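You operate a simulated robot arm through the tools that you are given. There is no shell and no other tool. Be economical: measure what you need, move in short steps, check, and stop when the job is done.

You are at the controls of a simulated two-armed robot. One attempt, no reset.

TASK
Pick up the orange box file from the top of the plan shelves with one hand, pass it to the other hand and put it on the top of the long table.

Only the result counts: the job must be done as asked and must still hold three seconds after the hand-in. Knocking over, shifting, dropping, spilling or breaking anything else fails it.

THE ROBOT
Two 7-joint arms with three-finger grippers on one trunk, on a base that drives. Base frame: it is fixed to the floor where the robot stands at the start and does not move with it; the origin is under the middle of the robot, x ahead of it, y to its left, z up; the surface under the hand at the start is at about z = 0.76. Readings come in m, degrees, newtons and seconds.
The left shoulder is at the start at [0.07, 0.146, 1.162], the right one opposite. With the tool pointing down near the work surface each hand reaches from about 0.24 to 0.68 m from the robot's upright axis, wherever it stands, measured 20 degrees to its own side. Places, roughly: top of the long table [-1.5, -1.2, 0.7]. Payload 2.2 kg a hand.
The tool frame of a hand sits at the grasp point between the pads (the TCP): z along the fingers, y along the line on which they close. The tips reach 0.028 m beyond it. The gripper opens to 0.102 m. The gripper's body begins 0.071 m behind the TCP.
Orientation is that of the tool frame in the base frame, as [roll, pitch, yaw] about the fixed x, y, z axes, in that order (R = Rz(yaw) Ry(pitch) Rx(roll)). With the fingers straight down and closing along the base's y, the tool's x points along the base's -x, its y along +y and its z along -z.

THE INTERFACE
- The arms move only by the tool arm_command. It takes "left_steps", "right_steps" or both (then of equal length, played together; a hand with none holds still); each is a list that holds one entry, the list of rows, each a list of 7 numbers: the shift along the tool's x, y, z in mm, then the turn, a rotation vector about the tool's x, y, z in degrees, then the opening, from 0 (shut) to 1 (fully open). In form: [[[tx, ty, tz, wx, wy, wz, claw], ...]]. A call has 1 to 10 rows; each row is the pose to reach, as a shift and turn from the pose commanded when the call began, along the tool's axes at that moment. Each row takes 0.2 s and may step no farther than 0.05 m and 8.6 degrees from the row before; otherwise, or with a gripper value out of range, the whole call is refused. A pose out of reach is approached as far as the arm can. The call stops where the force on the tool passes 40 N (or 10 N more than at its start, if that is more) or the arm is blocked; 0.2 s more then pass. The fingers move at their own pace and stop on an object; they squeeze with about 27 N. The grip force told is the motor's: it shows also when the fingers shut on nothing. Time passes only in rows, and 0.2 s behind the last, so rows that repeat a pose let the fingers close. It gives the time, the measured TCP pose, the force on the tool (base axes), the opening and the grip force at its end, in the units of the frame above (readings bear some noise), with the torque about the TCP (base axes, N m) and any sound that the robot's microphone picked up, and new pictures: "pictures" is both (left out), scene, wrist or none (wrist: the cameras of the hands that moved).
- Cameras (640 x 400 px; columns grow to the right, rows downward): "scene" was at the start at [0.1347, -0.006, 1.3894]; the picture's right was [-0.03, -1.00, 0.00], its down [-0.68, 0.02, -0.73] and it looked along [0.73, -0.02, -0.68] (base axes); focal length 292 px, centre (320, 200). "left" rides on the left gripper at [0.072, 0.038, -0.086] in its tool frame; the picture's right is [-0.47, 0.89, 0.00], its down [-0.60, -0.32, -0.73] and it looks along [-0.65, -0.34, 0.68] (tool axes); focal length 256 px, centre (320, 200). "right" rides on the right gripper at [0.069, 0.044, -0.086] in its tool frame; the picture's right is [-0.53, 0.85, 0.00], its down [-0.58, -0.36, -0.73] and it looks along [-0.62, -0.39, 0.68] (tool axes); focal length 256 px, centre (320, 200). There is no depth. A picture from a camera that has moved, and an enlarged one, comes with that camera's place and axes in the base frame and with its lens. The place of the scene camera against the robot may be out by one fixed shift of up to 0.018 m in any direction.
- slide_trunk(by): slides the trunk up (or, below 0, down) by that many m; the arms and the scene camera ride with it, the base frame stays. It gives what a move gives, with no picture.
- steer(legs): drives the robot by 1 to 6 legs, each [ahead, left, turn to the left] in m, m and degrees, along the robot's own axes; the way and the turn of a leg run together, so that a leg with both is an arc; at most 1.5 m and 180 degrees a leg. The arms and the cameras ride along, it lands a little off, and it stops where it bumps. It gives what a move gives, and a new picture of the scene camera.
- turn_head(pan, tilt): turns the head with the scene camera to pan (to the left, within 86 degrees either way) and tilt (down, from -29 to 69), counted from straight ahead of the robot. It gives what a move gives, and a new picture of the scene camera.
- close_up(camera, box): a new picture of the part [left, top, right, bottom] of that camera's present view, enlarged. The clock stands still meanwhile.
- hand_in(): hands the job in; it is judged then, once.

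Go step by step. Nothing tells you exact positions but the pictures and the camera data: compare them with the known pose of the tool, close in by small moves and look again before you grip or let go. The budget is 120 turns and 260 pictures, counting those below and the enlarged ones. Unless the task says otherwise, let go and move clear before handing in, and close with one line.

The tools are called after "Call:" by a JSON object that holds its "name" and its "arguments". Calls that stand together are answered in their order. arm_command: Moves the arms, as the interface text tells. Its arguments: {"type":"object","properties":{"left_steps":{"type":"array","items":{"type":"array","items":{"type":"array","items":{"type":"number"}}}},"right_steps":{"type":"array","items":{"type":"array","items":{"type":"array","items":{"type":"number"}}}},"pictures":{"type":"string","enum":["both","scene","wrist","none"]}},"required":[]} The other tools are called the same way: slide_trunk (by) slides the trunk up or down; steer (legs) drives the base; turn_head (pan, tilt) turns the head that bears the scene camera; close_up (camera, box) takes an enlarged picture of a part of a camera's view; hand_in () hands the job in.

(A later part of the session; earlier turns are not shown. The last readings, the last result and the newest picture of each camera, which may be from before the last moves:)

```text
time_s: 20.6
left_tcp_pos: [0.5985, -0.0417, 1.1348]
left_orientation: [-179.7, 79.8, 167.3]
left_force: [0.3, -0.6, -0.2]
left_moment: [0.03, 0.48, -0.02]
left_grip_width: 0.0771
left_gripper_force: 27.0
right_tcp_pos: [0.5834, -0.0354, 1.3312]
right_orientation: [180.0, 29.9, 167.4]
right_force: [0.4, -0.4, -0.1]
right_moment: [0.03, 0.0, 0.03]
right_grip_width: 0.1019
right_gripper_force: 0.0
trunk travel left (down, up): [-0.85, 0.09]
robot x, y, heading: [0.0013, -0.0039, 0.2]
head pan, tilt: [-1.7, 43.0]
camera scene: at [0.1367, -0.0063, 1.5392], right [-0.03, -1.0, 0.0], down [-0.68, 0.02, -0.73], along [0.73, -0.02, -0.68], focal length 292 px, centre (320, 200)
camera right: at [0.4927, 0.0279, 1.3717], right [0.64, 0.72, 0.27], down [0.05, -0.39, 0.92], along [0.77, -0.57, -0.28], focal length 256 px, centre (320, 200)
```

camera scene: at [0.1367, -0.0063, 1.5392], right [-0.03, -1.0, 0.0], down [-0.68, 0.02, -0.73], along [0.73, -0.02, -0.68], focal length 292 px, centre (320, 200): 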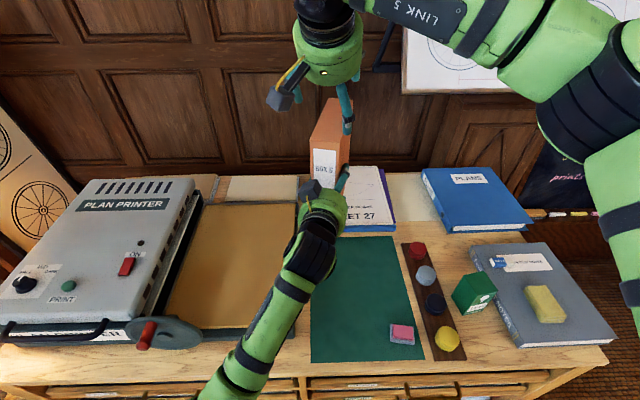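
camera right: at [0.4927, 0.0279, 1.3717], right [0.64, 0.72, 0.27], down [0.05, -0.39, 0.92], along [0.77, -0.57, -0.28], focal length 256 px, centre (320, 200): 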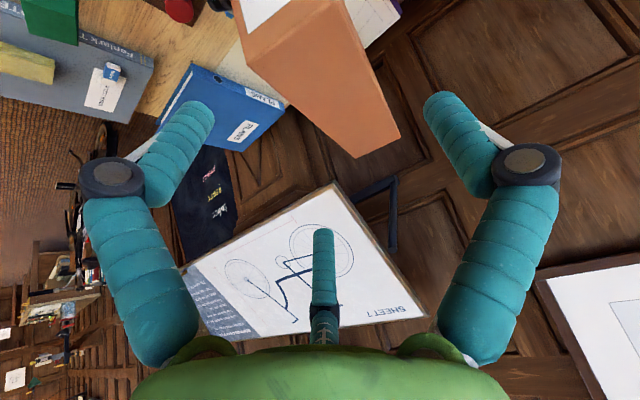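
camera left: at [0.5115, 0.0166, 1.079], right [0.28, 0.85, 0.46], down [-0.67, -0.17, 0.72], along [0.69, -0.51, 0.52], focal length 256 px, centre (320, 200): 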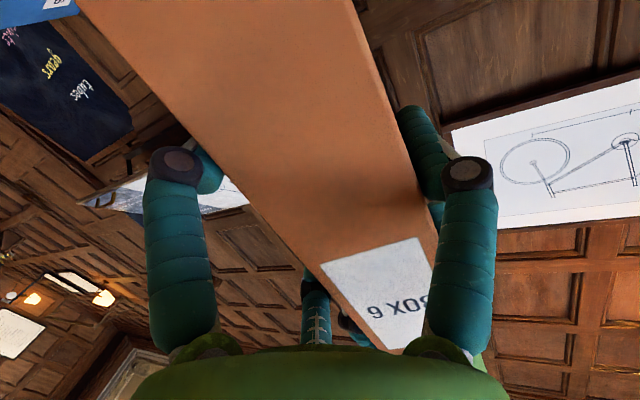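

The handover worked: the box is steady in the left hand. I'll move the right hand off to the right, then look around for the long table.

Call:
{"name": "arm_command", "arguments": {"right_steps": [[[8.5, -40.8, -5, 0, 0, 0, 1], [17, -81.5, -10, 0, 0, 0, 1], [25.5, -122, -15, 0, 0, 0, 1], [34, -163, -20, 0, 0, 0, 1], [42.5, -204, -24, 0, 0, 0, 1], [51, -245, -29, 0, 0, 0, 1], [60, -285, -34, 0, 0, 0, 1], [68, -326, -39, 0, 0, 0, 1]]], "pictures": "none"}}

Call:
{"name": "turn_head", "arguments": {"pan": -86, "tilt": 25}}

Call:
{"name": "turn_head", "arguments": {"pan": 86, "tilt": 25}}

```text
time_s: 22.4
left_tcp_pos: [0.5956, -0.0443, 1.1355]
left_orientation: [179.4, 80.0, 166.7]
left_force: [-1.1, -0.6, 0.0]
left_moment: [0.04, 0.44, 0.03]
left_grip_width: 0.0773
left_gripper_force: 26.7
right_tcp_pos: [0.4351, -0.3415, 1.331]
right_orientation: [179.9, 29.9, 167.3]
right_force: [-0.9, 0.2, 0.0]
right_moment: [0.0, 0.03, 0.02]
right_grip_width: 0.1019
right_gripper_force: 0.0
trunk travel left (down, up): [-0.85, 0.09]
robot x, y, heading: [-0.0004, -0.0022, -0.0]
head pan, tilt: [-1.7, 43.0]
```

```text
time_s: 23.9
left_tcp_pos: [0.5986, -0.0422, 1.1351]
left_orientation: [-179.8, 80.0, 167.3]
left_force: [-0.5, 0.4, 0.6]
left_moment: [0.03, 0.44, -0.01]
left_grip_width: 0.077
left_gripper_force: 26.7
right_tcp_pos: [0.4392, -0.3384, 1.3329]
right_orientation: [-179.9, 29.9, 167.4]
right_force: [-0.9, -0.3, 0.4]
right_moment: [-0.04, -0.01, 0.01]
right_grip_width: 0.102
right_gripper_force: 0.1
trunk travel left (down, up): [-0.85, 0.09]
robot x, y, heading: [-0.0002, 0.0009, -0.2]
head pan, tilt: [-85.9, 25.0]
camera scene: at [0.0603, -0.0955, 1.567], right [-1.0, -0.07, 0.0], down [-0.03, 0.42, -0.91], along [0.06, -0.9, -0.42], focal length 292 px, centre (320, 200)
```

scene: 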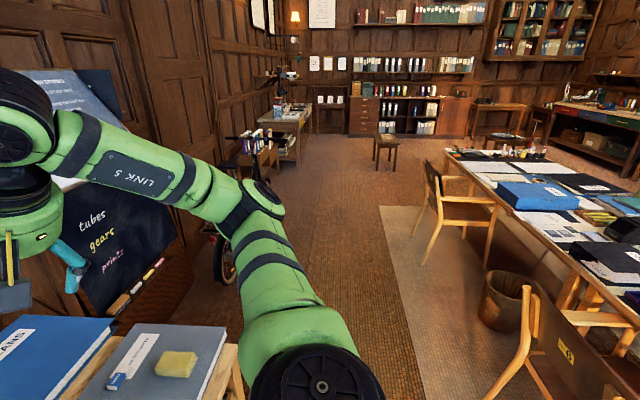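

```text
time_s: 26.5
left_tcp_pos: [0.5985, -0.0422, 1.136]
left_orientation: [-179.7, 80.0, 167.3]
left_force: [0.2, -0.3, -0.6]
left_moment: [0.02, 0.43, 0.01]
left_grip_width: 0.0773
left_gripper_force: 27.2
right_tcp_pos: [0.4388, -0.3378, 1.3322]
right_orientation: [-180.0, 29.9, 167.4]
right_force: [0.4, -0.5, -0.3]
right_moment: [-0.02, 0.01, 0.03]
right_grip_width: 0.102
right_gripper_force: 0.0
trunk travel left (down, up): [-0.85, 0.09]
robot x, y, heading: [-0.0018, 0.0006, -0.1]
head pan, tilt: [85.9, 25.0]
camera scene: at [0.0602, 0.0882, 1.567], right [1.0, -0.07, 0.0], down [-0.03, -0.42, -0.91], along [0.06, 0.9, -0.42], focal length 292 px, centre (320, 200)
```

scene: 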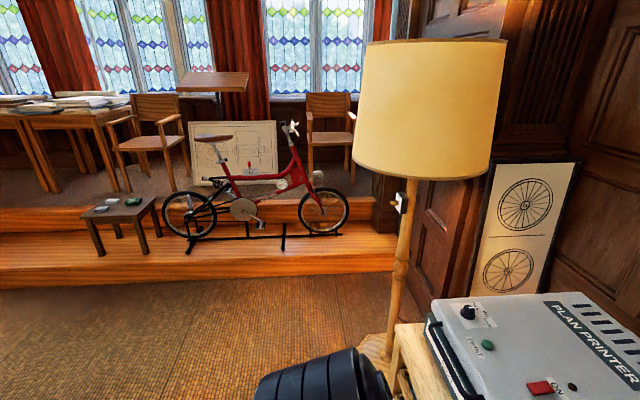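

The long table's front edge runs along x ≈ -1.14, with chairs along it. I'll back away a little and turn left to see the part behind me.

Call:
{"name": "steer", "arguments": {"legs": [[-0.2, 0, 0], [0, 0, 90]]}}

Call:
{"name": "turn_head", "arguments": {"pan": 60, "tilt": 35}}

```text
time_s: 31.9
left_tcp_pos: [-0.1439, 0.5972, 1.1339]
left_orientation: [-179.9, 79.9, -104.0]
left_force: [-0.1, 0.5, -7.3]
left_moment: [-0.47, 0.02, 0.01]
left_grip_width: 0.0772
left_gripper_force: 27.0
right_tcp_pos: [0.149, 0.43, 1.3319]
right_orientation: [179.9, 29.8, -103.9]
right_force: [0.8, 0.6, 0.6]
right_moment: [-0.02, 0.0, 0.01]
right_grip_width: 0.1019
right_gripper_force: 0.1
trunk travel left (down, up): [-0.85, 0.09]
robot x, y, heading: [-0.2015, -0.0021, 88.7]
head pan, tilt: [85.9, 25.0]
camera scene: at [-0.2884, 0.0559, 1.5671], right [0.09, 1.0, 0.0], down [0.42, -0.04, -0.91], along [-0.9, 0.08, -0.42], focal length 292 px, centre (320, 200)
```

scene: 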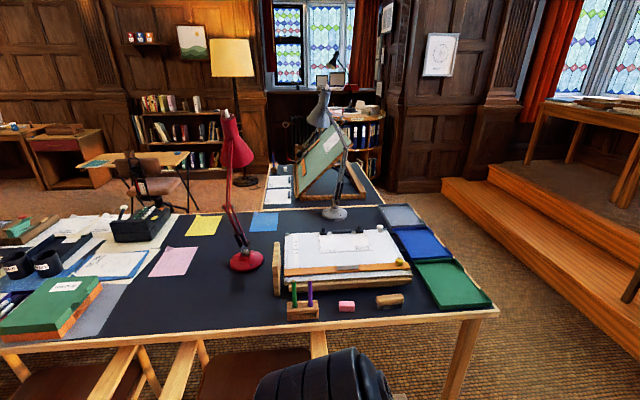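

```text
time_s: 32.8
left_tcp_pos: [-0.1449, 0.5972, 1.1333]
left_orientation: [-179.9, 79.8, -104.0]
left_force: [0.6, -0.6, -7.2]
left_moment: [-0.47, 0.04, 0.01]
left_grip_width: 0.077
left_gripper_force: 27.2
right_tcp_pos: [0.1487, 0.4307, 1.3314]
right_orientation: [180.0, 29.9, -103.8]
right_force: [0.6, 0.0, -0.2]
right_moment: [-0.02, 0.01, 0.01]
right_grip_width: 0.1022
right_gripper_force: 0.1
trunk travel left (down, up): [-0.85, 0.09]
robot x, y, heading: [-0.2019, 0.0001, 88.9]
head pan, tilt: [60.0, 35.0]
camera scene: at [-0.2725, 0.0932, 1.5513], right [0.52, 0.86, 0.0], down [0.49, -0.3, -0.82], along [-0.7, 0.42, -0.57], focal length 292 px, centre (320, 200)
```

scene: 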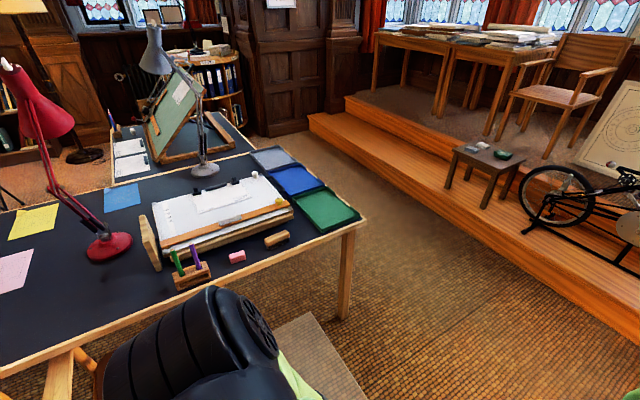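

The table end towards +y is near y ≈ 0.82, with items on it and chairs tucked along the front. I need a closer look at the chairs and the free dark area.

Call:
{"name": "turn_head", "arguments": {"pan": 86, "tilt": 55}}

Call:
{"name": "steer", "arguments": {"legs": [[0, 0, 50]]}}

Call:
{"name": "turn_head", "arguments": {"pan": 80, "tilt": 42}}

```text
time_s: 33.7
left_tcp_pos: [-0.1455, 0.5965, 1.1349]
left_orientation: [-179.8, 79.9, -103.9]
left_force: [1.0, 0.5, -6.8]
left_moment: [-0.4, 0.02, 0.04]
left_grip_width: 0.0772
left_gripper_force: 26.9
right_tcp_pos: [0.1479, 0.4297, 1.3319]
right_orientation: [180.0, 29.9, -103.8]
right_force: [0.0, 0.6, 0.2]
right_moment: [0.01, 0.0, 0.01]
right_grip_width: 0.1018
right_gripper_force: 0.1
trunk travel left (down, up): [-0.85, 0.09]
robot x, y, heading: [-0.2017, -0.0042, 88.9]
head pan, tilt: [85.9, 55.0]
camera scene: at [-0.2688, 0.0543, 1.5231], right [0.09, 1.0, 0.0], down [0.82, -0.08, -0.57], along [-0.57, 0.05, -0.82], focal length 292 px, centre (320, 200)
```

scene: 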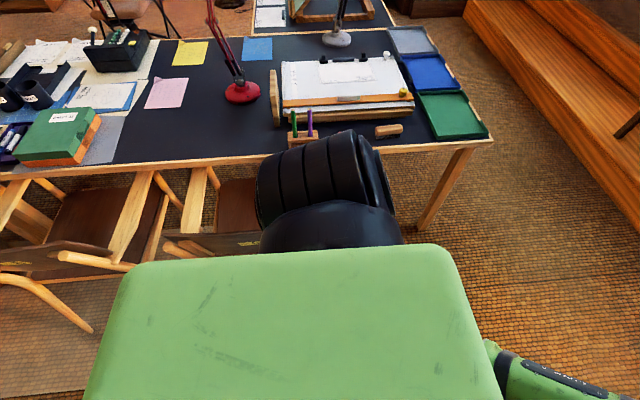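

```text
time_s: 36.3
left_tcp_pos: [-0.6169, 0.4297, 1.133]
left_orientation: [-179.9, 79.8, -54.7]
left_force: [0.6, 0.3, -7.4]
left_moment: [-0.36, -0.33, 0.03]
left_grip_width: 0.0772
left_gripper_force: 27.6
right_tcp_pos: [-0.3005, 0.5447, 1.3318]
right_orientation: [179.9, 29.9, -54.3]
right_force: [0.5, 0.2, 0.1]
right_moment: [0.02, -0.02, 0.0]
right_grip_width: 0.1018
right_gripper_force: 0.0
trunk travel left (down, up): [-0.85, 0.09]
robot x, y, heading: [-0.2011, -0.0018, 138.4]
head pan, tilt: [85.9, 55.0]
camera scene: at [-0.2878, -0.0196, 1.5231], right [-0.7, 0.72, 0.0], down [0.59, 0.57, -0.57], along [-0.41, -0.4, -0.82], focal length 292 px, centre (320, 200)
```

scene: 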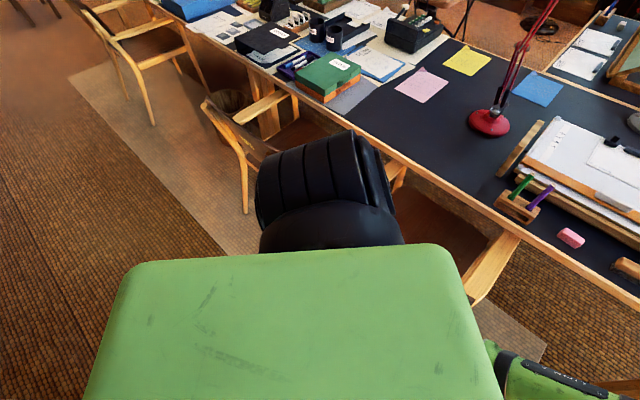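

```text
time_s: 37.1
left_tcp_pos: [-0.618, 0.429, 1.1334]
left_orientation: [-179.8, 79.7, -54.4]
left_force: [-0.2, -0.3, -7.0]
left_moment: [-0.33, -0.33, -0.01]
left_grip_width: 0.0772
left_gripper_force: 27.1
right_tcp_pos: [-0.3015, 0.5433, 1.3323]
right_orientation: [-180.0, 29.8, -54.4]
right_force: [-0.3, -0.4, 0.8]
right_moment: [-0.01, 0.01, 0.02]
right_grip_width: 0.102
right_gripper_force: 0.0
trunk travel left (down, up): [-0.85, 0.09]
robot x, y, heading: [-0.1997, -0.0002, 138.2]
head pan, tilt: [80.0, 42.0]
camera scene: at [-0.3024, -0.0214, 1.5407], right [-0.62, 0.79, 0.0], down [0.53, 0.41, -0.74], along [-0.58, -0.46, -0.67], focal length 292 px, centre (320, 200)
```

scene: 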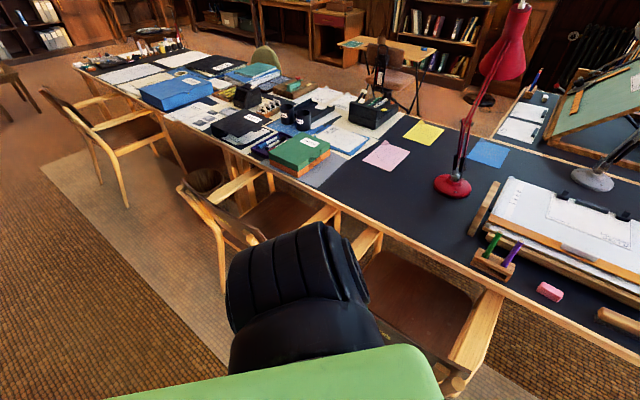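

There is a clear dark area on the table around x -1.07…-1.35, y -0.5…-0.05, and a gap between two chairs near y ≈ -0.48. I'll face the table there and look again.

Call:
{"name": "steer", "arguments": {"legs": [[0, 0, 41.7], [0, 0.28, 0]]}}

Call:
{"name": "turn_head", "arguments": {"pan": 0, "tilt": 60}}

Call:
{"name": "turn_head", "arguments": {"pan": 40, "tilt": 50}}

```text
time_s: 41.0
left_tcp_pos: [-0.8014, -0.2284, 1.1346]
left_orientation: [179.7, 79.9, -14.4]
left_force: [-0.4, 0.1, -7.1]
left_moment: [-0.06, -0.44, 0.04]
left_grip_width: 0.077
left_gripper_force: 26.9
right_tcp_pos: [-0.6349, 0.0667, 1.3303]
right_orientation: [180.0, 29.9, -13.8]
right_force: [0.1, 0.3, -0.2]
right_moment: [-0.01, 0.0, 0.03]
right_grip_width: 0.1018
right_gripper_force: 0.1
trunk travel left (down, up): [-0.85, 0.09]
robot x, y, heading: [-0.2033, -0.2847, 178.9]
head pan, tilt: [80.0, 42.0]
camera scene: at [-0.2704, -0.3656, 1.5409], right [-0.98, 0.19, 0.0], down [0.13, 0.66, -0.74], along [-0.14, -0.73, -0.67], focal length 292 px, centre (320, 200)
```

scene: 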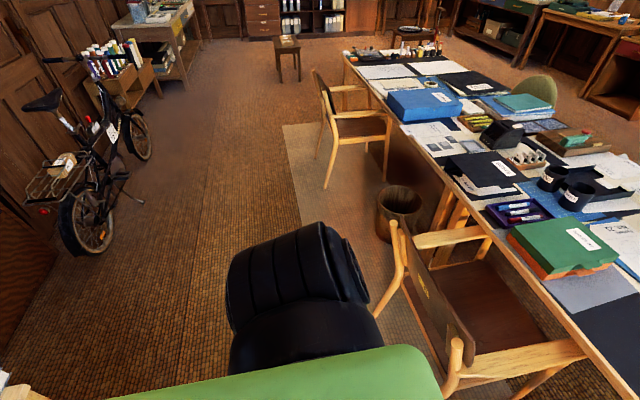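

```text
time_s: 42.5
left_tcp_pos: [-0.8024, -0.23, 1.1339]
left_orientation: [-179.6, 79.9, -13.7]
left_force: [-0.5, -0.3, -7.1]
left_moment: [-0.02, -0.45, -0.02]
left_grip_width: 0.0769
left_gripper_force: 27.1
right_tcp_pos: [-0.6363, 0.0639, 1.3316]
right_orientation: [180.0, 29.8, -13.7]
right_force: [-0.2, 0.4, -0.6]
right_moment: [0.0, -0.01, 0.0]
right_grip_width: 0.1017
right_gripper_force: 0.1
trunk travel left (down, up): [-0.85, 0.09]
robot x, y, heading: [-0.2069, -0.2825, 179.0]
head pan, tilt: [0.0, 60.0]
camera scene: at [-0.321, -0.2853, 1.5169], right [0.02, 1.0, 0.0], down [0.87, -0.02, -0.5], along [-0.5, 0.01, -0.87], focal length 292 px, centre (320, 200)
```

scene: 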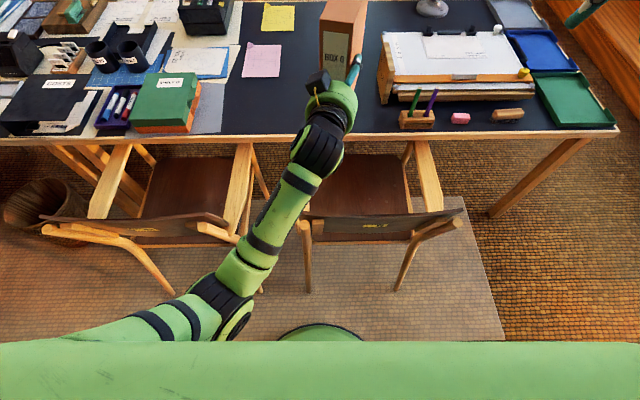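

```text
time_s: 43.6
left_tcp_pos: [-0.8016, -0.2303, 1.1329]
left_orientation: [-179.7, 79.9, -13.7]
left_force: [-0.4, 0.2, -8.3]
left_moment: [-0.05, -0.47, 0.01]
left_grip_width: 0.0771
left_gripper_force: 27.3
right_tcp_pos: [-0.6361, 0.0635, 1.3327]
right_orientation: [-180.0, 29.9, -13.7]
right_force: [-0.2, 0.1, -0.4]
right_moment: [0.0, 0.0, -0.01]
right_grip_width: 0.1019
right_gripper_force: 0.1
trunk travel left (down, up): [-0.85, 0.09]
robot x, y, heading: [-0.2008, -0.2879, 179.0]
head pan, tilt: [40.0, 50.0]
camera scene: at [-0.3143, -0.3346, 1.5295], right [-0.63, 0.78, 0.0], down [0.6, 0.48, -0.64], along [-0.5, -0.4, -0.77], focal length 292 px, centre (320, 200)
```

scene: 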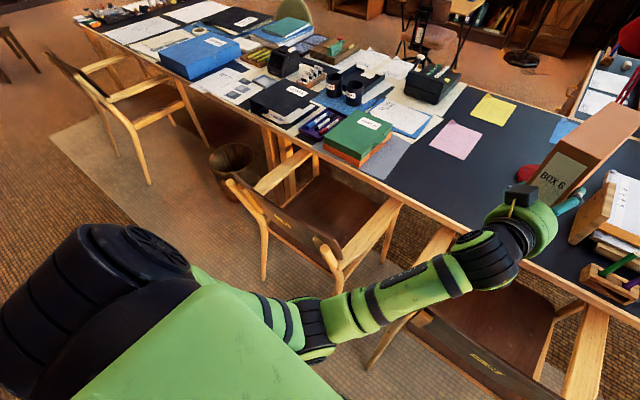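

From above the gap between the chairs is at y -0.36…-0.56 and the table's dark area there is free. I'll drive 0.09 m closer, then extend the left arm straight over the gap, still high.

Call:
{"name": "steer", "arguments": {"legs": [[0.09, 0, 0]]}}

Call:
{"name": "arm_command", "arguments": {"left_steps": [[[-3.6, 33, 20.4, -1.7, 0, -0.3, 0], [-7.2, 66, 40.7, -3.4, 0, -0.6, 0], [-10.8, 99, 61, -5.1, 0, -0.9, 0], [-14.4, 132, 81.4, -6.8, 0, -1.2, 0], [-18, 165, 101.8, -8.5, 0, -1.5, 0], [-21.5, 198, 122, -10.1, 0, -1.8, 0], [-25, 231, 142.5, -11.8, 0, -2.1, 0], [-28.7, 263.7, 162.8, -13.5, 0, -2.38, 0], [-28.7, 263.7, 162.8, -13.5, 0, -2.38, 0]]], "pictures": "wrist"}}

Call:
{"name": "turn_head", "arguments": {"pan": 0, "tilt": 55}}

```text
time_s: 44.7
left_tcp_pos: [-0.8879, -0.227, 1.1364]
left_orientation: [-179.8, 80.0, -14.1]
left_force: [1.1, 0.2, -7.0]
left_moment: [-0.02, -0.43, 0.01]
left_grip_width: 0.0772
left_gripper_force: 27.0
right_tcp_pos: [-0.7202, 0.0658, 1.332]
right_orientation: [179.9, 30.2, -13.8]
right_force: [0.6, -0.5, 0.8]
right_moment: [0.0, -0.01, 0.02]
right_grip_width: 0.1021
right_gripper_force: 0.1
trunk travel left (down, up): [-0.85, 0.09]
robot x, y, heading: [-0.2961, -0.2839, 178.8]
head pan, tilt: [40.0, 50.0]
camera scene: at [-0.3989, -0.3329, 1.53], right [-0.63, 0.78, 0.0], down [0.6, 0.48, -0.64], along [-0.5, -0.4, -0.76], focal length 292 px, centre (320, 200)
```

scene: 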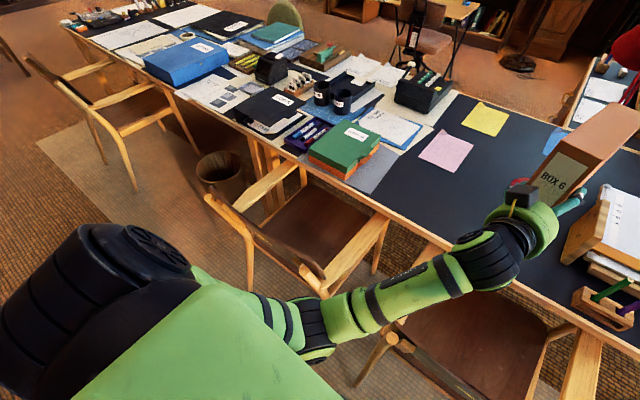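

```text
time_s: 46.7
left_tcp_pos: [-1.1179, -0.4423, 1.1301]
left_orientation: [-179.7, 79.8, -0.3]
left_force: [0.3, 1.2, -6.8]
left_moment: [0.12, -0.51, 0.02]
left_grip_width: 0.0771
left_gripper_force: 26.4
right_tcp_pos: [-0.724, 0.0661, 1.3316]
right_orientation: [-180.0, 30.0, -13.9]
right_force: [0.2, 0.4, -1.3]
right_moment: [0.02, 0.01, 0.02]
right_grip_width: 0.1018
right_gripper_force: 0.0
trunk travel left (down, up): [-0.85, 0.09]
robot x, y, heading: [-0.2945, -0.2853, 178.7]
head pan, tilt: [40.0, 50.0]
camera left: at [-1.0203, -0.4813, 1.0756], right [-0.09, -0.88, 0.46], down [0.61, 0.31, 0.72], along [-0.78, 0.35, 0.52], focal length 256 px, centre (320, 200)
```

left: 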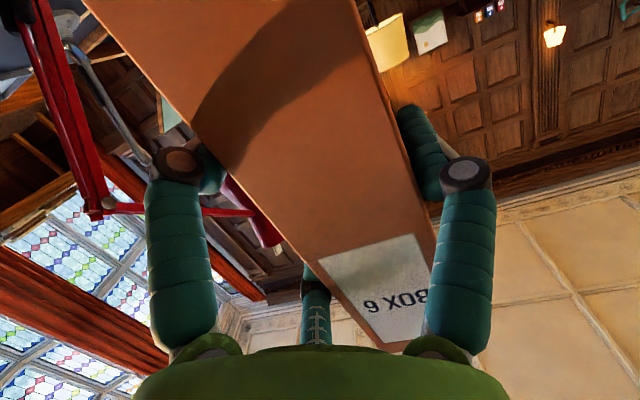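

```text
time_s: 47.7
left_tcp_pos: [-1.119, -0.4425, 1.1313]
left_orientation: [-179.6, 79.8, -0.1]
left_force: [-1.0, 0.3, -6.6]
left_moment: [0.05, -0.46, -0.01]
left_grip_width: 0.0768
left_gripper_force: 26.7
right_tcp_pos: [-0.7254, 0.0666, 1.332]
right_orientation: [-180.0, 29.9, -13.9]
right_force: [-0.8, 0.4, -0.2]
right_moment: [0.02, -0.01, -0.01]
right_grip_width: 0.102
right_gripper_force: 0.1
trunk travel left (down, up): [-0.85, 0.09]
robot x, y, heading: [-0.2918, -0.2832, 178.7]
head pan, tilt: [0.0, 55.0]
camera scene: at [-0.417, -0.2836, 1.5229], right [0.02, 1.0, 0.0], down [0.82, -0.02, -0.57], along [-0.57, 0.01, -0.82], focal length 292 px, centre (320, 200)
```

scene: 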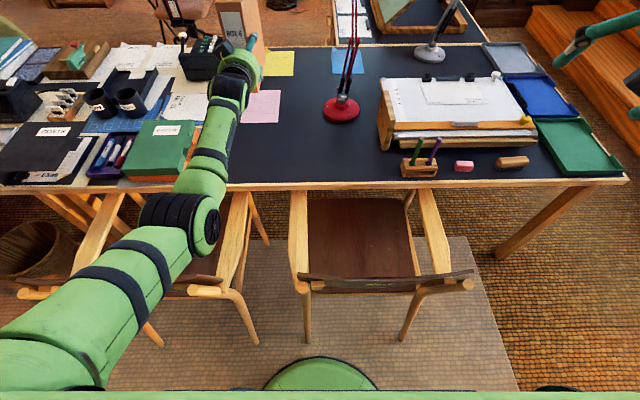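

The box is over the free area, with bottom near z 1.05. To keep the elbow centred between the chair backs, I'll shift 4 cm right, then lower the trunk by 0.20 m and look.

Call:
{"name": "steer", "arguments": {"legs": [[0, -0.04, 0]]}}

Call:
{"name": "slide_trunk", "arguments": {"by": -0.2}}

Call:
{"name": "turn_head", "arguments": {"pan": 10, "tilt": 50}}

```text
time_s: 48.6
left_tcp_pos: [-1.1168, -0.4123, 1.1298]
left_orientation: [-177.6, 79.8, 2.3]
left_force: [-0.1, -2.0, -7.4]
left_moment: [0.11, -0.45, -0.05]
left_grip_width: 0.0772
left_gripper_force: 26.9
right_tcp_pos: [-0.7242, 0.0955, 1.3333]
right_orientation: [-179.5, 30.0, -13.5]
right_force: [0.2, -1.5, 0.8]
right_moment: [0.06, -0.02, -0.07]
right_grip_width: 0.1021
right_gripper_force: 0.0
trunk travel left (down, up): [-0.85, 0.09]
robot x, y, heading: [-0.294, -0.2402, 178.6]
head pan, tilt: [0.0, 55.0]
camera scene: at [-0.4162, -0.2548, 1.5229], right [0.02, 1.0, 0.01], down [0.82, -0.01, -0.57], along [-0.57, 0.02, -0.82], focal length 292 px, centre (320, 200)
```

scene: 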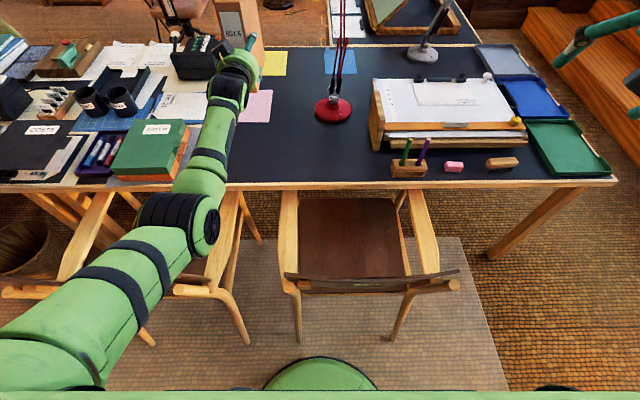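

```text
time_s: 50.8
left_tcp_pos: [-1.1165, -0.4057, 0.9301]
left_orientation: [-179.8, 79.8, -0.1]
left_force: [-0.2, 0.2, -6.9]
left_moment: [0.06, -0.45, -0.05]
left_grip_width: 0.0768
left_gripper_force: 27.3
right_tcp_pos: [-0.7235, 0.1051, 1.1324]
right_orientation: [180.0, 29.9, -13.8]
right_force: [0.0, -0.1, -0.1]
right_moment: [-0.01, 0.03, -0.03]
right_grip_width: 0.102
right_gripper_force: 0.1
trunk travel left (down, up): [-0.65, 0.29]
robot x, y, heading: [-0.293, -0.245, 178.8]
head pan, tilt: [0.0, 55.0]
```

```text
time_s: 51.5
left_tcp_pos: [-1.1162, -0.4063, 0.9317]
left_orientation: [-179.9, 79.6, -0.2]
left_force: [-0.2, -0.2, -7.0]
left_moment: [0.1, -0.5, 0.01]
left_grip_width: 0.0772
left_gripper_force: 26.9
right_tcp_pos: [-0.7245, 0.1043, 1.1311]
right_orientation: [-180.0, 29.8, -13.8]
right_force: [0.5, -0.6, 0.0]
right_moment: [0.02, 0.01, 0.02]
right_grip_width: 0.1019
right_gripper_force: 0.1
trunk travel left (down, up): [-0.65, 0.29]
robot x, y, heading: [-0.2932, -0.2397, 178.9]
head pan, tilt: [10.0, 50.0]
camera scene: at [-0.4197, -0.2577, 1.3294], right [-0.15, 0.99, 0.0], down [0.76, 0.12, -0.64], along [-0.63, -0.1, -0.77], focal length 292 px, centre (320, 200)
```

scene: 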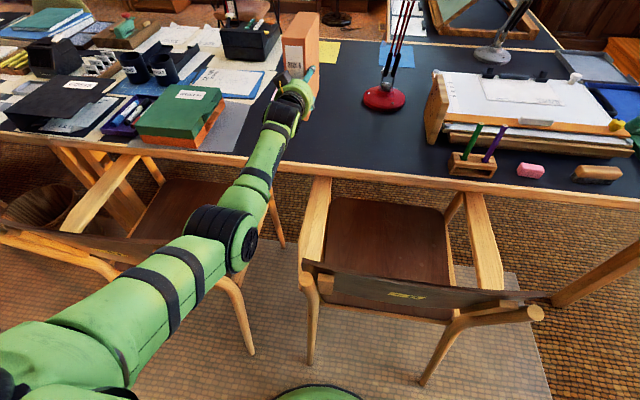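

The arm passes between the chairs with clearance. I'll lower the hand 100 mm and look.

Call:
{"name": "arm_command", "arguments": {"left_steps": [[[24.6, 0, 4.3, 0, 0, 0, 0], [49.2, 0, 8.7, 0, 0, 0, 0], [73.9, 0, 13, 0, 0, 0, 0], [98.5, 0, 17.4, 0, 0, 0, 0], [98.5, 0, 17.4, 0, 0, 0, 0]]]}}

Call:
{"name": "close_up", "arguments": {"camera": "scene", "box": [190, 0, 450, 190]}}

```text
time_s: 52.7
left_tcp_pos: [-1.1153, -0.4024, 0.853]
left_orientation: [-179.9, 79.7, -0.2]
left_force: [0.6, 0.0, -6.8]
left_moment: [0.07, -0.44, 0.03]
left_grip_width: 0.0771
left_gripper_force: 27.5
left hand out of reach, approached as far as the arm can: row 4, 5
right_tcp_pos: [-0.725, 0.1044, 1.1317]
right_orientation: [-180.0, 29.9, -13.8]
right_force: [0.2, -0.4, -0.3]
right_moment: [0.0, 0.01, 0.02]
right_grip_width: 0.1019
right_gripper_force: 0.1
trunk travel left (down, up): [-0.65, 0.29]
robot x, y, heading: [-0.2918, -0.2389, 178.8]
head pan, tilt: [10.0, 50.0]
camera scene: at [-0.4198, -0.2579, 1.3294], right [-0.15, 0.99, 0.0], down [0.76, 0.12, -0.64], along [-0.63, -0.1, -0.77], focal length 292 px, centre (320, 200)
camera left: at [-1.0182, -0.4413, 0.7982], right [-0.09, -0.89, 0.46], down [0.61, 0.31, 0.72], along [-0.78, 0.34, 0.52], focal length 256 px, centre (320, 200)
```

scene: 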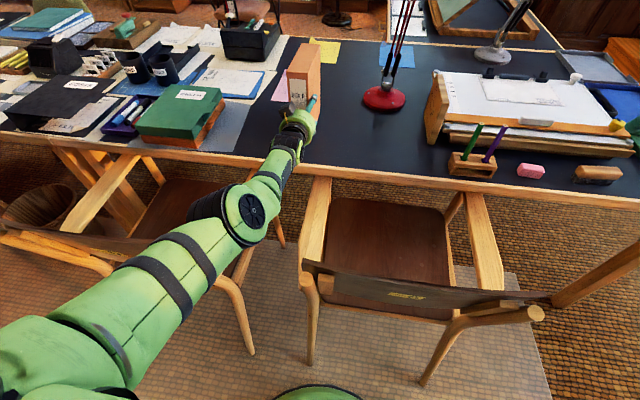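
left: 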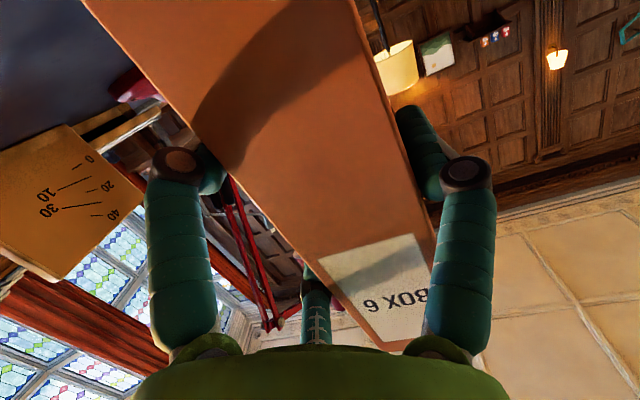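

```text
2.11 times, centred on (320, 95) of scene
camera zoom: at [-0.4198, -0.2579, 1.3294], right [-0.15, 0.99, 0.0], down [0.76, 0.12, -0.64], along [-0.63, -0.1, -0.77], focal length 615 px, centre (320, 421)
```

zoom: 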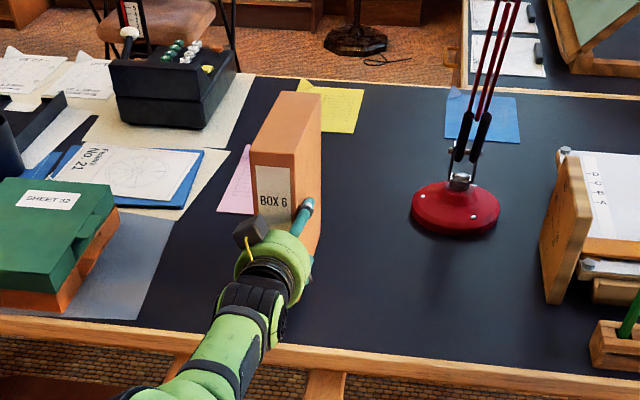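

The arm is fully stretched at z 0.853, so I'll use the trunk for the rest: first 45 mm, then fine steps while watching the force.

Call:
{"name": "slide_trunk", "arguments": {"by": -0.045}}

Call:
{"name": "close_up", "arguments": {"camera": "scene", "box": [230, 20, 370, 170]}}

Call:
{"name": "close_up", "arguments": {"camera": "left", "box": [0, 0, 640, 400]}}

```text
time_s: 53.6
left_tcp_pos: [-1.1151, -0.403, 0.8268]
left_orientation: [178.7, 81.6, -1.5]
left_force: [-10.3, 1.6, 26.3]
left_moment: [-0.14, 0.62, 0.17]
left_grip_width: 0.0772
left_gripper_force: 27.1
right_tcp_pos: [-0.719, 0.105, 1.089]
right_orientation: [179.8, 30.1, -13.7]
right_force: [-0.2, 0.6, 0.5]
right_moment: [-0.01, 0.01, -0.03]
right_grip_width: 0.1016
right_gripper_force: 0.0
trunk travel left (down, up): [-0.605, 0.335]
robot x, y, heading: [-0.2925, -0.2443, 178.9]
head pan, tilt: [10.0, 50.0]
```

```text
2.67 times, centred on (300, 95) of scene
camera zoom: at [-0.4137, -0.2561, 1.2856], right [-0.15, 0.99, 0.0], down [0.75, 0.12, -0.65], along [-0.64, -0.1, -0.76], focal length 779 px, centre (373, 480)
```

zoom: 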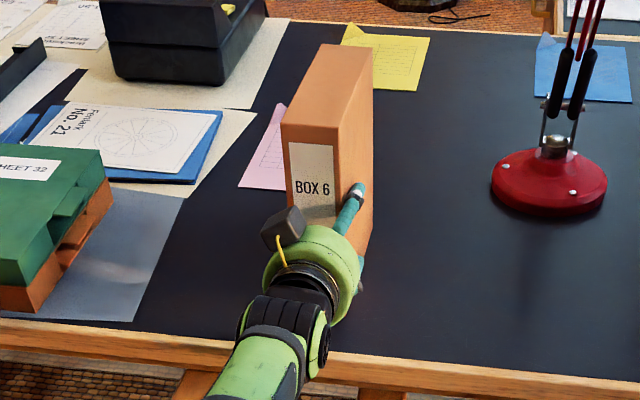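

```text
1.00 times, centred on (320, 200) of left (not enlarged: the box is as wide or as high as the picture)
camera zoom: at [-1.0202, -0.4419, 0.7682], right [-0.07, -0.88, 0.46], down [0.64, 0.32, 0.7], along [-0.77, 0.34, 0.54], focal length 256 px, centre (320, 200)
```

zoom: 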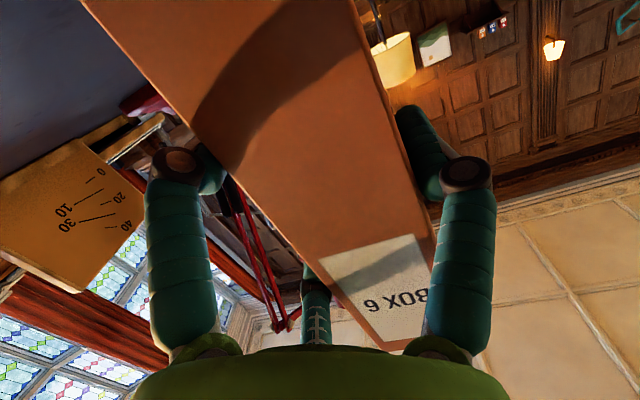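

The box has touched down: the force turned upward with the TCP at 0.827. I'll ease the trunk up 14 mm to relieve the press.

Call:
{"name": "slide_trunk", "arguments": {"by": 0.014}}

Call:
{"name": "close_up", "arguments": {"camera": "scene", "box": [230, 20, 370, 170]}}

```text
time_s: 54.2
left_tcp_pos: [-1.1136, -0.4038, 0.826]
left_orientation: [179.6, 80.1, -0.8]
left_force: [-6.2, -1.3, 11.5]
left_moment: [-0.29, 0.19, -0.31]
left_grip_width: 0.0772
left_gripper_force: 27.0
right_tcp_pos: [-0.7224, 0.1056, 1.1007]
right_orientation: [179.9, 30.0, -13.9]
right_force: [-0.2, 0.4, -0.3]
right_moment: [-0.02, 0.01, 0.01]
right_grip_width: 0.1019
right_gripper_force: 0.1
trunk travel left (down, up): [-0.619, 0.321]
robot x, y, heading: [-0.2943, -0.2412, 178.6]
head pan, tilt: [10.0, 50.0]
```

```text
2.67 times, centred on (300, 95) of scene
camera zoom: at [-0.4163, -0.2569, 1.2988], right [-0.15, 0.99, 0.0], down [0.76, 0.12, -0.64], along [-0.64, -0.1, -0.77], focal length 779 px, centre (373, 480)
```

zoom: 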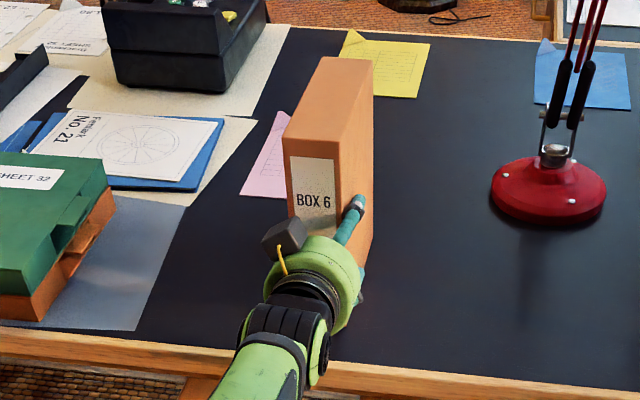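

Still pressing about 18 N beyond the weight, so I'll ease off another 6 mm.

Call:
{"name": "slide_trunk", "arguments": {"by": 0.006}}

Call:
{"name": "close_up", "arguments": {"camera": "scene", "box": [230, 20, 370, 170]}}

```text
time_s: 54.8
left_tcp_pos: [-1.1137, -0.4019, 0.8272]
left_orientation: [-179.6, 79.4, 0.0]
left_force: [0.0, -0.5, 0.1]
left_moment: [-0.23, 0.75, 0.13]
left_grip_width: 0.0772
left_gripper_force: 27.4
right_tcp_pos: [-0.7226, 0.1051, 1.1066]
right_orientation: [180.0, 30.1, -13.7]
right_force: [0.7, 0.5, -0.5]
right_moment: [0.01, -0.02, -0.03]
right_grip_width: 0.102
right_gripper_force: 0.0
trunk travel left (down, up): [-0.625, 0.315]
robot x, y, heading: [-0.2917, -0.2443, 178.7]
head pan, tilt: [10.0, 50.0]
```

```text
2.67 times, centred on (300, 95) of scene
camera zoom: at [-0.4176, -0.2574, 1.3045], right [-0.15, 0.99, 0.0], down [0.76, 0.12, -0.64], along [-0.64, -0.1, -0.77], focal length 779 px, centre (373, 480)
```

zoom: 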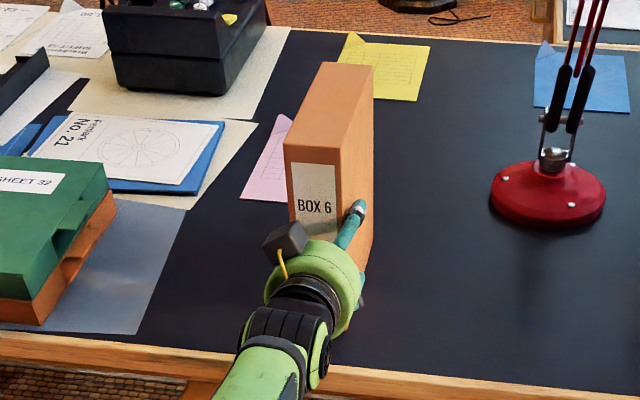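

The weight is now carried mostly at the box's far bottom edge, so it is nose-down by a degree or two. I'll level it slightly before letting go.

Call:
{"name": "arm_command", "arguments": {"left_steps": [[[0, 0, 0, 0, -1, 0, 0], [0, 0, 0, 0, -1.8, 0, 0], [0, 0, 0, 0, -1.8, 0, 0]]], "pictures": "none"}}

Call:
{"name": "slide_trunk", "arguments": {"by": -0.004}}

```text
time_s: 55.6
left_tcp_pos: [-1.114, -0.4023, 0.8272]
left_orientation: [-179.3, 81.4, 0.3]
left_force: [0.4, 0.2, -6.2]
left_moment: [0.06, -0.44, 0.0]
left_grip_width: 0.0772
left_gripper_force: 27.3
right_tcp_pos: [-0.7243, 0.1055, 1.106]
right_orientation: [180.0, 29.8, -13.7]
right_force: [0.0, 0.0, 0.8]
right_moment: [-0.01, -0.01, 0.0]
right_grip_width: 0.102
right_gripper_force: 0.0
trunk travel left (down, up): [-0.625, 0.315]
robot x, y, heading: [-0.2948, -0.2398, 178.9]
head pan, tilt: [10.0, 50.0]
```

```text
time_s: 56.1
left_tcp_pos: [-1.1141, -0.4016, 0.8281]
left_orientation: [-180.0, 81.8, -0.3]
left_force: [1.0, 1.6, 0.9]
left_moment: [0.06, -0.72, 0.09]
left_grip_width: 0.077
left_gripper_force: 27.0
right_tcp_pos: [-0.7228, 0.1045, 1.1031]
right_orientation: [-180.0, 30.0, -13.8]
right_force: [-0.4, 0.0, 0.7]
right_moment: [0.02, 0.01, 0.05]
right_grip_width: 0.1022
right_gripper_force: 0.0
trunk travel left (down, up): [-0.621, 0.319]
robot x, y, heading: [-0.2933, -0.2428, 179.0]
head pan, tilt: [10.0, 50.0]
```

Now the near edge bears the weight, so level is just in between. I'll turn back 0.7° and check.

Call:
{"name": "arm_command", "arguments": {"left_steps": [[[0, 0, 0, 0, 0.7, 0, 0], [0, 0, 0, 0, 0.7, 0, 0]]]}}

```text
time_s: 56.7
left_tcp_pos: [-1.115, -0.4024, 0.8286]
left_orientation: [179.7, 81.1, -0.6]
left_force: [-4.8, 0.4, 2.6]
left_moment: [0.06, -0.36, 0.02]
left_grip_width: 0.0775
left_gripper_force: 27.1
right_tcp_pos: [-0.723, 0.1041, 1.1033]
right_orientation: [180.0, 30.0, -13.9]
right_force: [0.2, -0.3, -0.3]
right_moment: [-0.02, 0.02, -0.02]
right_grip_width: 0.1019
right_gripper_force: 0.1
trunk travel left (down, up): [-0.621, 0.319]
robot x, y, heading: [-0.2911, -0.2422, 178.8]
head pan, tilt: [10.0, 50.0]
camera scene: at [-0.4183, -0.2572, 1.3006], right [-0.15, 0.99, 0.0], down [0.76, 0.12, -0.64], along [-0.63, -0.1, -0.77], focal length 292 px, centre (320, 200)
camera left: at [-1.0194, -0.4412, 0.7699], right [-0.08, -0.88, 0.46], down [0.63, 0.31, 0.71], along [-0.77, 0.34, 0.53], focal length 256 px, centre (320, 200)
```

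scene: 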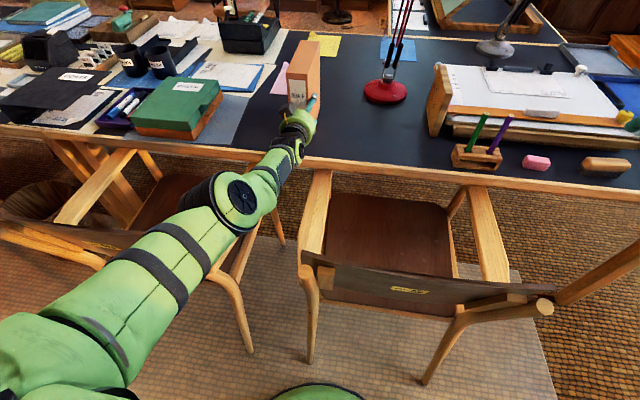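
left: 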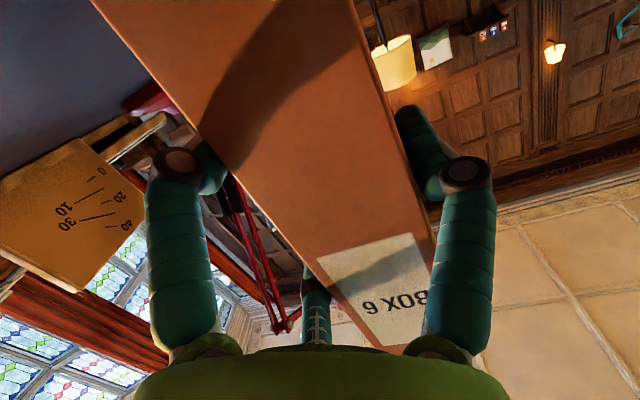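

The box sits nearly level with light contact. I'll open the left claw.

Call:
{"name": "arm_command", "arguments": {"left_steps": [[[0, 0, 0, 0, 0, 0, 0.8], [0, 0, 0, 0, 0, 0, 1], [0, 0, 0, 0, 0, 0, 1], [0, 0, 0, 0, 0, 0, 1]]]}}

Call:
{"name": "close_up", "arguments": {"camera": "scene", "box": [230, 20, 370, 170]}}

```text
time_s: 57.7
left_tcp_pos: [-1.1144, -0.4021, 0.8264]
left_orientation: [-179.9, 81.0, -0.4]
left_force: [0.2, 0.9, 0.2]
left_moment: [0.01, 0.01, 0.02]
left_grip_width: 0.102
left_gripper_force: 0.2
right_tcp_pos: [-0.7246, 0.1046, 1.1036]
right_orientation: [-179.9, 30.0, -13.8]
right_force: [-0.6, -0.8, 0.0]
right_moment: [-0.02, 0.01, 0.01]
right_grip_width: 0.102
right_gripper_force: 0.0
trunk travel left (down, up): [-0.621, 0.319]
robot x, y, heading: [-0.2965, -0.2437, 179.0]
head pan, tilt: [10.0, 50.0]
camera scene: at [-0.4178, -0.2573, 1.3006], right [-0.15, 0.99, 0.0], down [0.76, 0.12, -0.64], along [-0.64, -0.1, -0.77], focal length 292 px, centre (320, 200)
camera left: at [-1.0185, -0.441, 0.7687], right [-0.08, -0.89, 0.46], down [0.63, 0.31, 0.71], along [-0.77, 0.34, 0.53], focal length 256 px, centre (320, 200)
```

scene: 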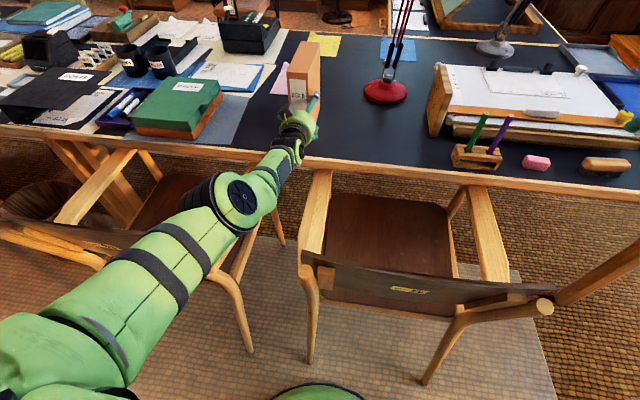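
left: 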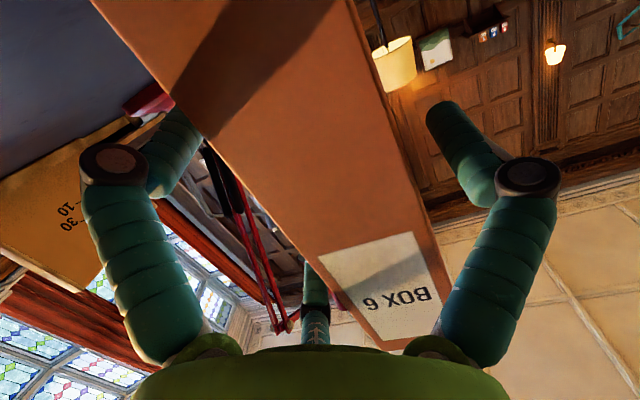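

```text
2.67 times, centred on (300, 95) of scene
camera zoom: at [-0.4178, -0.2573, 1.3006], right [-0.15, 0.99, 0.0], down [0.76, 0.12, -0.64], along [-0.64, -0.1, -0.77], focal length 779 px, centre (373, 480)
```

zoom: 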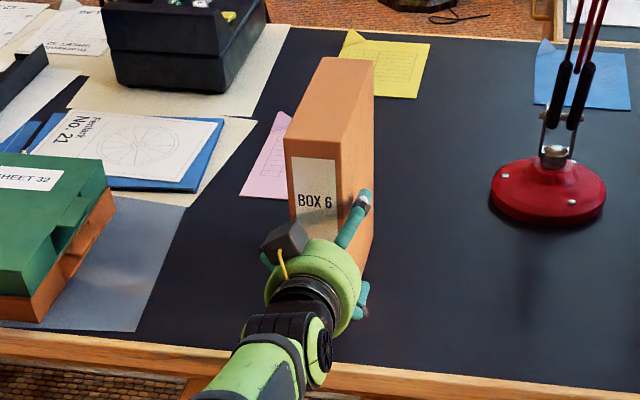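

The box stands upright on its own. I'll withdraw the hand along its axis, slowly.

Call:
{"name": "arm_command", "arguments": {"left_steps": [[[0, 0, -12, 0, 0, 0, 1], [0, 0, -25, 0, 0, 0, 1], [0, 0, -40, 0, 0, 0, 1], [0, 0, -55, 0, 0, 0, 1], [0, 0, -70, 0, 0, 0, 1], [0, 0, -70, 0, 0, 0, 1]]]}}

```text
time_s: 59.1
left_tcp_pos: [-1.1041, -0.3963, 0.8072]
left_orientation: [-179.9, 81.0, -0.3]
left_force: [-0.4, 0.6, -0.1]
left_moment: [0.0, 0.0, 0.01]
left_grip_width: 0.1016
left_gripper_force: 0.0
left hand out of reach, approached as far as the arm can: row 1, 2, 3, 4, 5, 6
right_tcp_pos: [-0.7242, 0.1059, 1.1036]
right_orientation: [180.0, 30.0, -13.9]
right_force: [0.3, 0.3, -0.2]
right_moment: [-0.02, -0.01, -0.03]
right_grip_width: 0.1019
right_gripper_force: 0.1
trunk travel left (down, up): [-0.621, 0.319]
robot x, y, heading: [-0.2916, -0.2442, 178.8]
head pan, tilt: [10.0, 50.0]
camera scene: at [-0.4178, -0.2574, 1.3006], right [-0.15, 0.99, 0.0], down [0.76, 0.12, -0.64], along [-0.64, -0.1, -0.77], focal length 292 px, centre (320, 200)
camera left: at [-1.0079, -0.4355, 0.7504], right [-0.08, -0.89, 0.46], down [0.63, 0.31, 0.71], along [-0.77, 0.34, 0.53], focal length 256 px, centre (320, 200)
```

scene: 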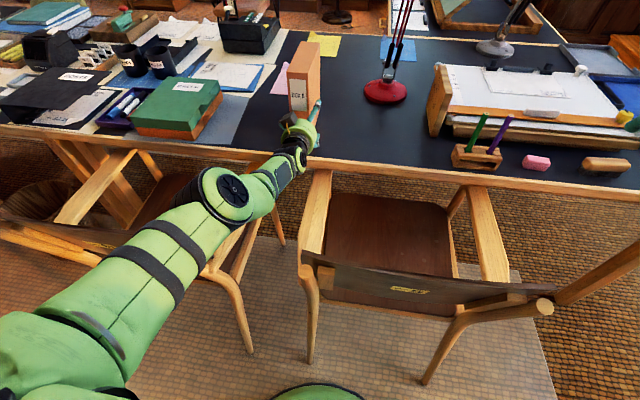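
left: 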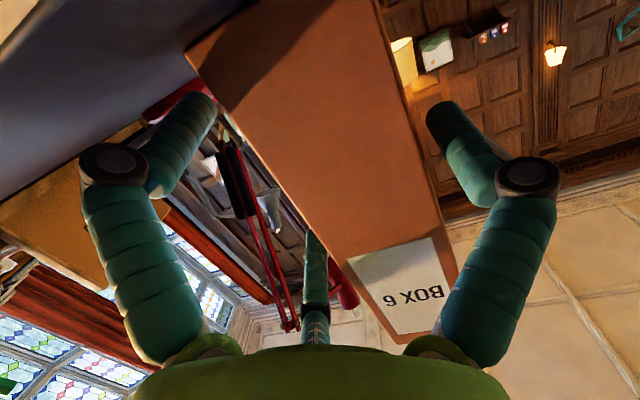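

The arm's wrist limit keeps it from retracting this way and dipped it 2 cm, with no contact forces. I'll raise the trunk 3 cm and back the base straight out instead.

Call:
{"name": "slide_trunk", "arguments": {"by": 0.03}}

Call:
{"name": "close_up", "arguments": {"camera": "left", "box": [0, 0, 640, 400]}}

```text
time_s: 59.8
left_tcp_pos: [-1.1032, -0.396, 0.8378]
left_orientation: [-179.9, 81.0, -0.4]
left_force: [0.1, 0.6, -0.4]
left_moment: [0.02, 0.0, -0.02]
left_grip_width: 0.1018
left_gripper_force: 0.1
right_tcp_pos: [-0.7225, 0.1059, 1.1333]
right_orientation: [-179.9, 30.0, -13.8]
right_force: [-0.7, 0.1, 0.5]
right_moment: [-0.01, -0.01, -0.02]
right_grip_width: 0.1017
right_gripper_force: 0.0
trunk travel left (down, up): [-0.651, 0.289]
robot x, y, heading: [-0.2886, -0.2439, 178.8]
head pan, tilt: [10.0, 50.0]
```

```text
1.00 times, centred on (320, 200) of left (not enlarged: the box is as wide or as high as the picture)
camera zoom: at [-1.0082, -0.4354, 0.7804], right [-0.08, -0.89, 0.46], down [0.63, 0.31, 0.71], along [-0.77, 0.34, 0.53], focal length 256 px, centre (320, 200)
```

zoom: 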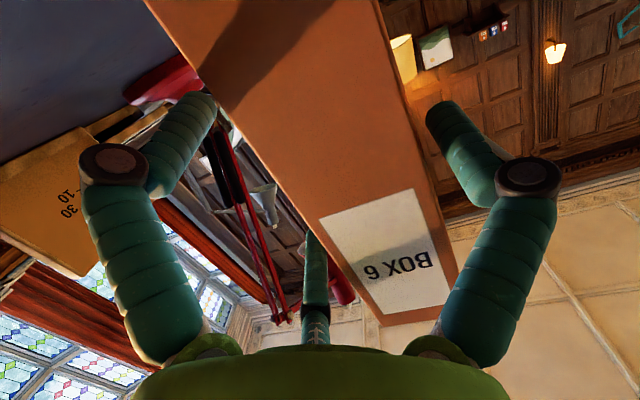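

Fingers only overlap the box by about 4 cm now and there's no contact. I'll back the base straight out 12 cm.

Call:
{"name": "steer", "arguments": {"legs": [[-0.12, 0, 0]]}}

Call:
{"name": "close_up", "arguments": {"camera": "scene", "box": [230, 20, 390, 190]}}

```text
time_s: 61.1
left_tcp_pos: [-0.9881, -0.4, 0.8372]
left_orientation: [-179.9, 80.9, -0.2]
left_force: [0.8, 0.4, -0.1]
left_moment: [0.02, 0.02, 0.0]
left_grip_width: 0.1018
left_gripper_force: 0.1
right_tcp_pos: [-0.6065, 0.103, 1.1328]
right_orientation: [179.9, 29.9, -13.9]
right_force: [0.0, 0.3, 0.3]
right_moment: [0.0, -0.02, 0.03]
right_grip_width: 0.1018
right_gripper_force: 0.0
trunk travel left (down, up): [-0.651, 0.289]
robot x, y, heading: [-0.176, -0.2461, 178.9]
head pan, tilt: [10.0, 50.0]
camera scene: at [-0.3015, -0.2597, 1.3305], right [-0.15, 0.99, 0.0], down [0.76, 0.12, -0.64], along [-0.63, -0.1, -0.77], focal length 292 px, centre (320, 200)
```

scene: 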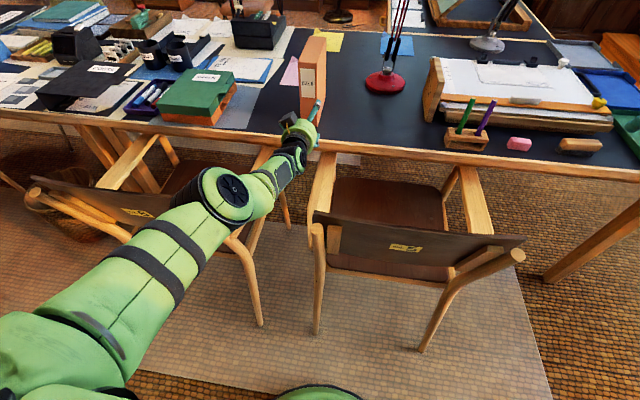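

```text
2.35 times, centred on (310, 105) of scene
camera zoom: at [-0.3015, -0.2597, 1.3305], right [-0.15, 0.99, 0.0], down [0.76, 0.12, -0.64], along [-0.63, -0.1, -0.77], focal length 687 px, centre (344, 424)
```

zoom: 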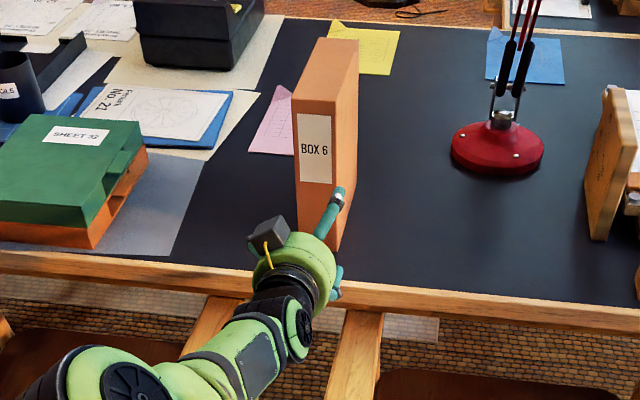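

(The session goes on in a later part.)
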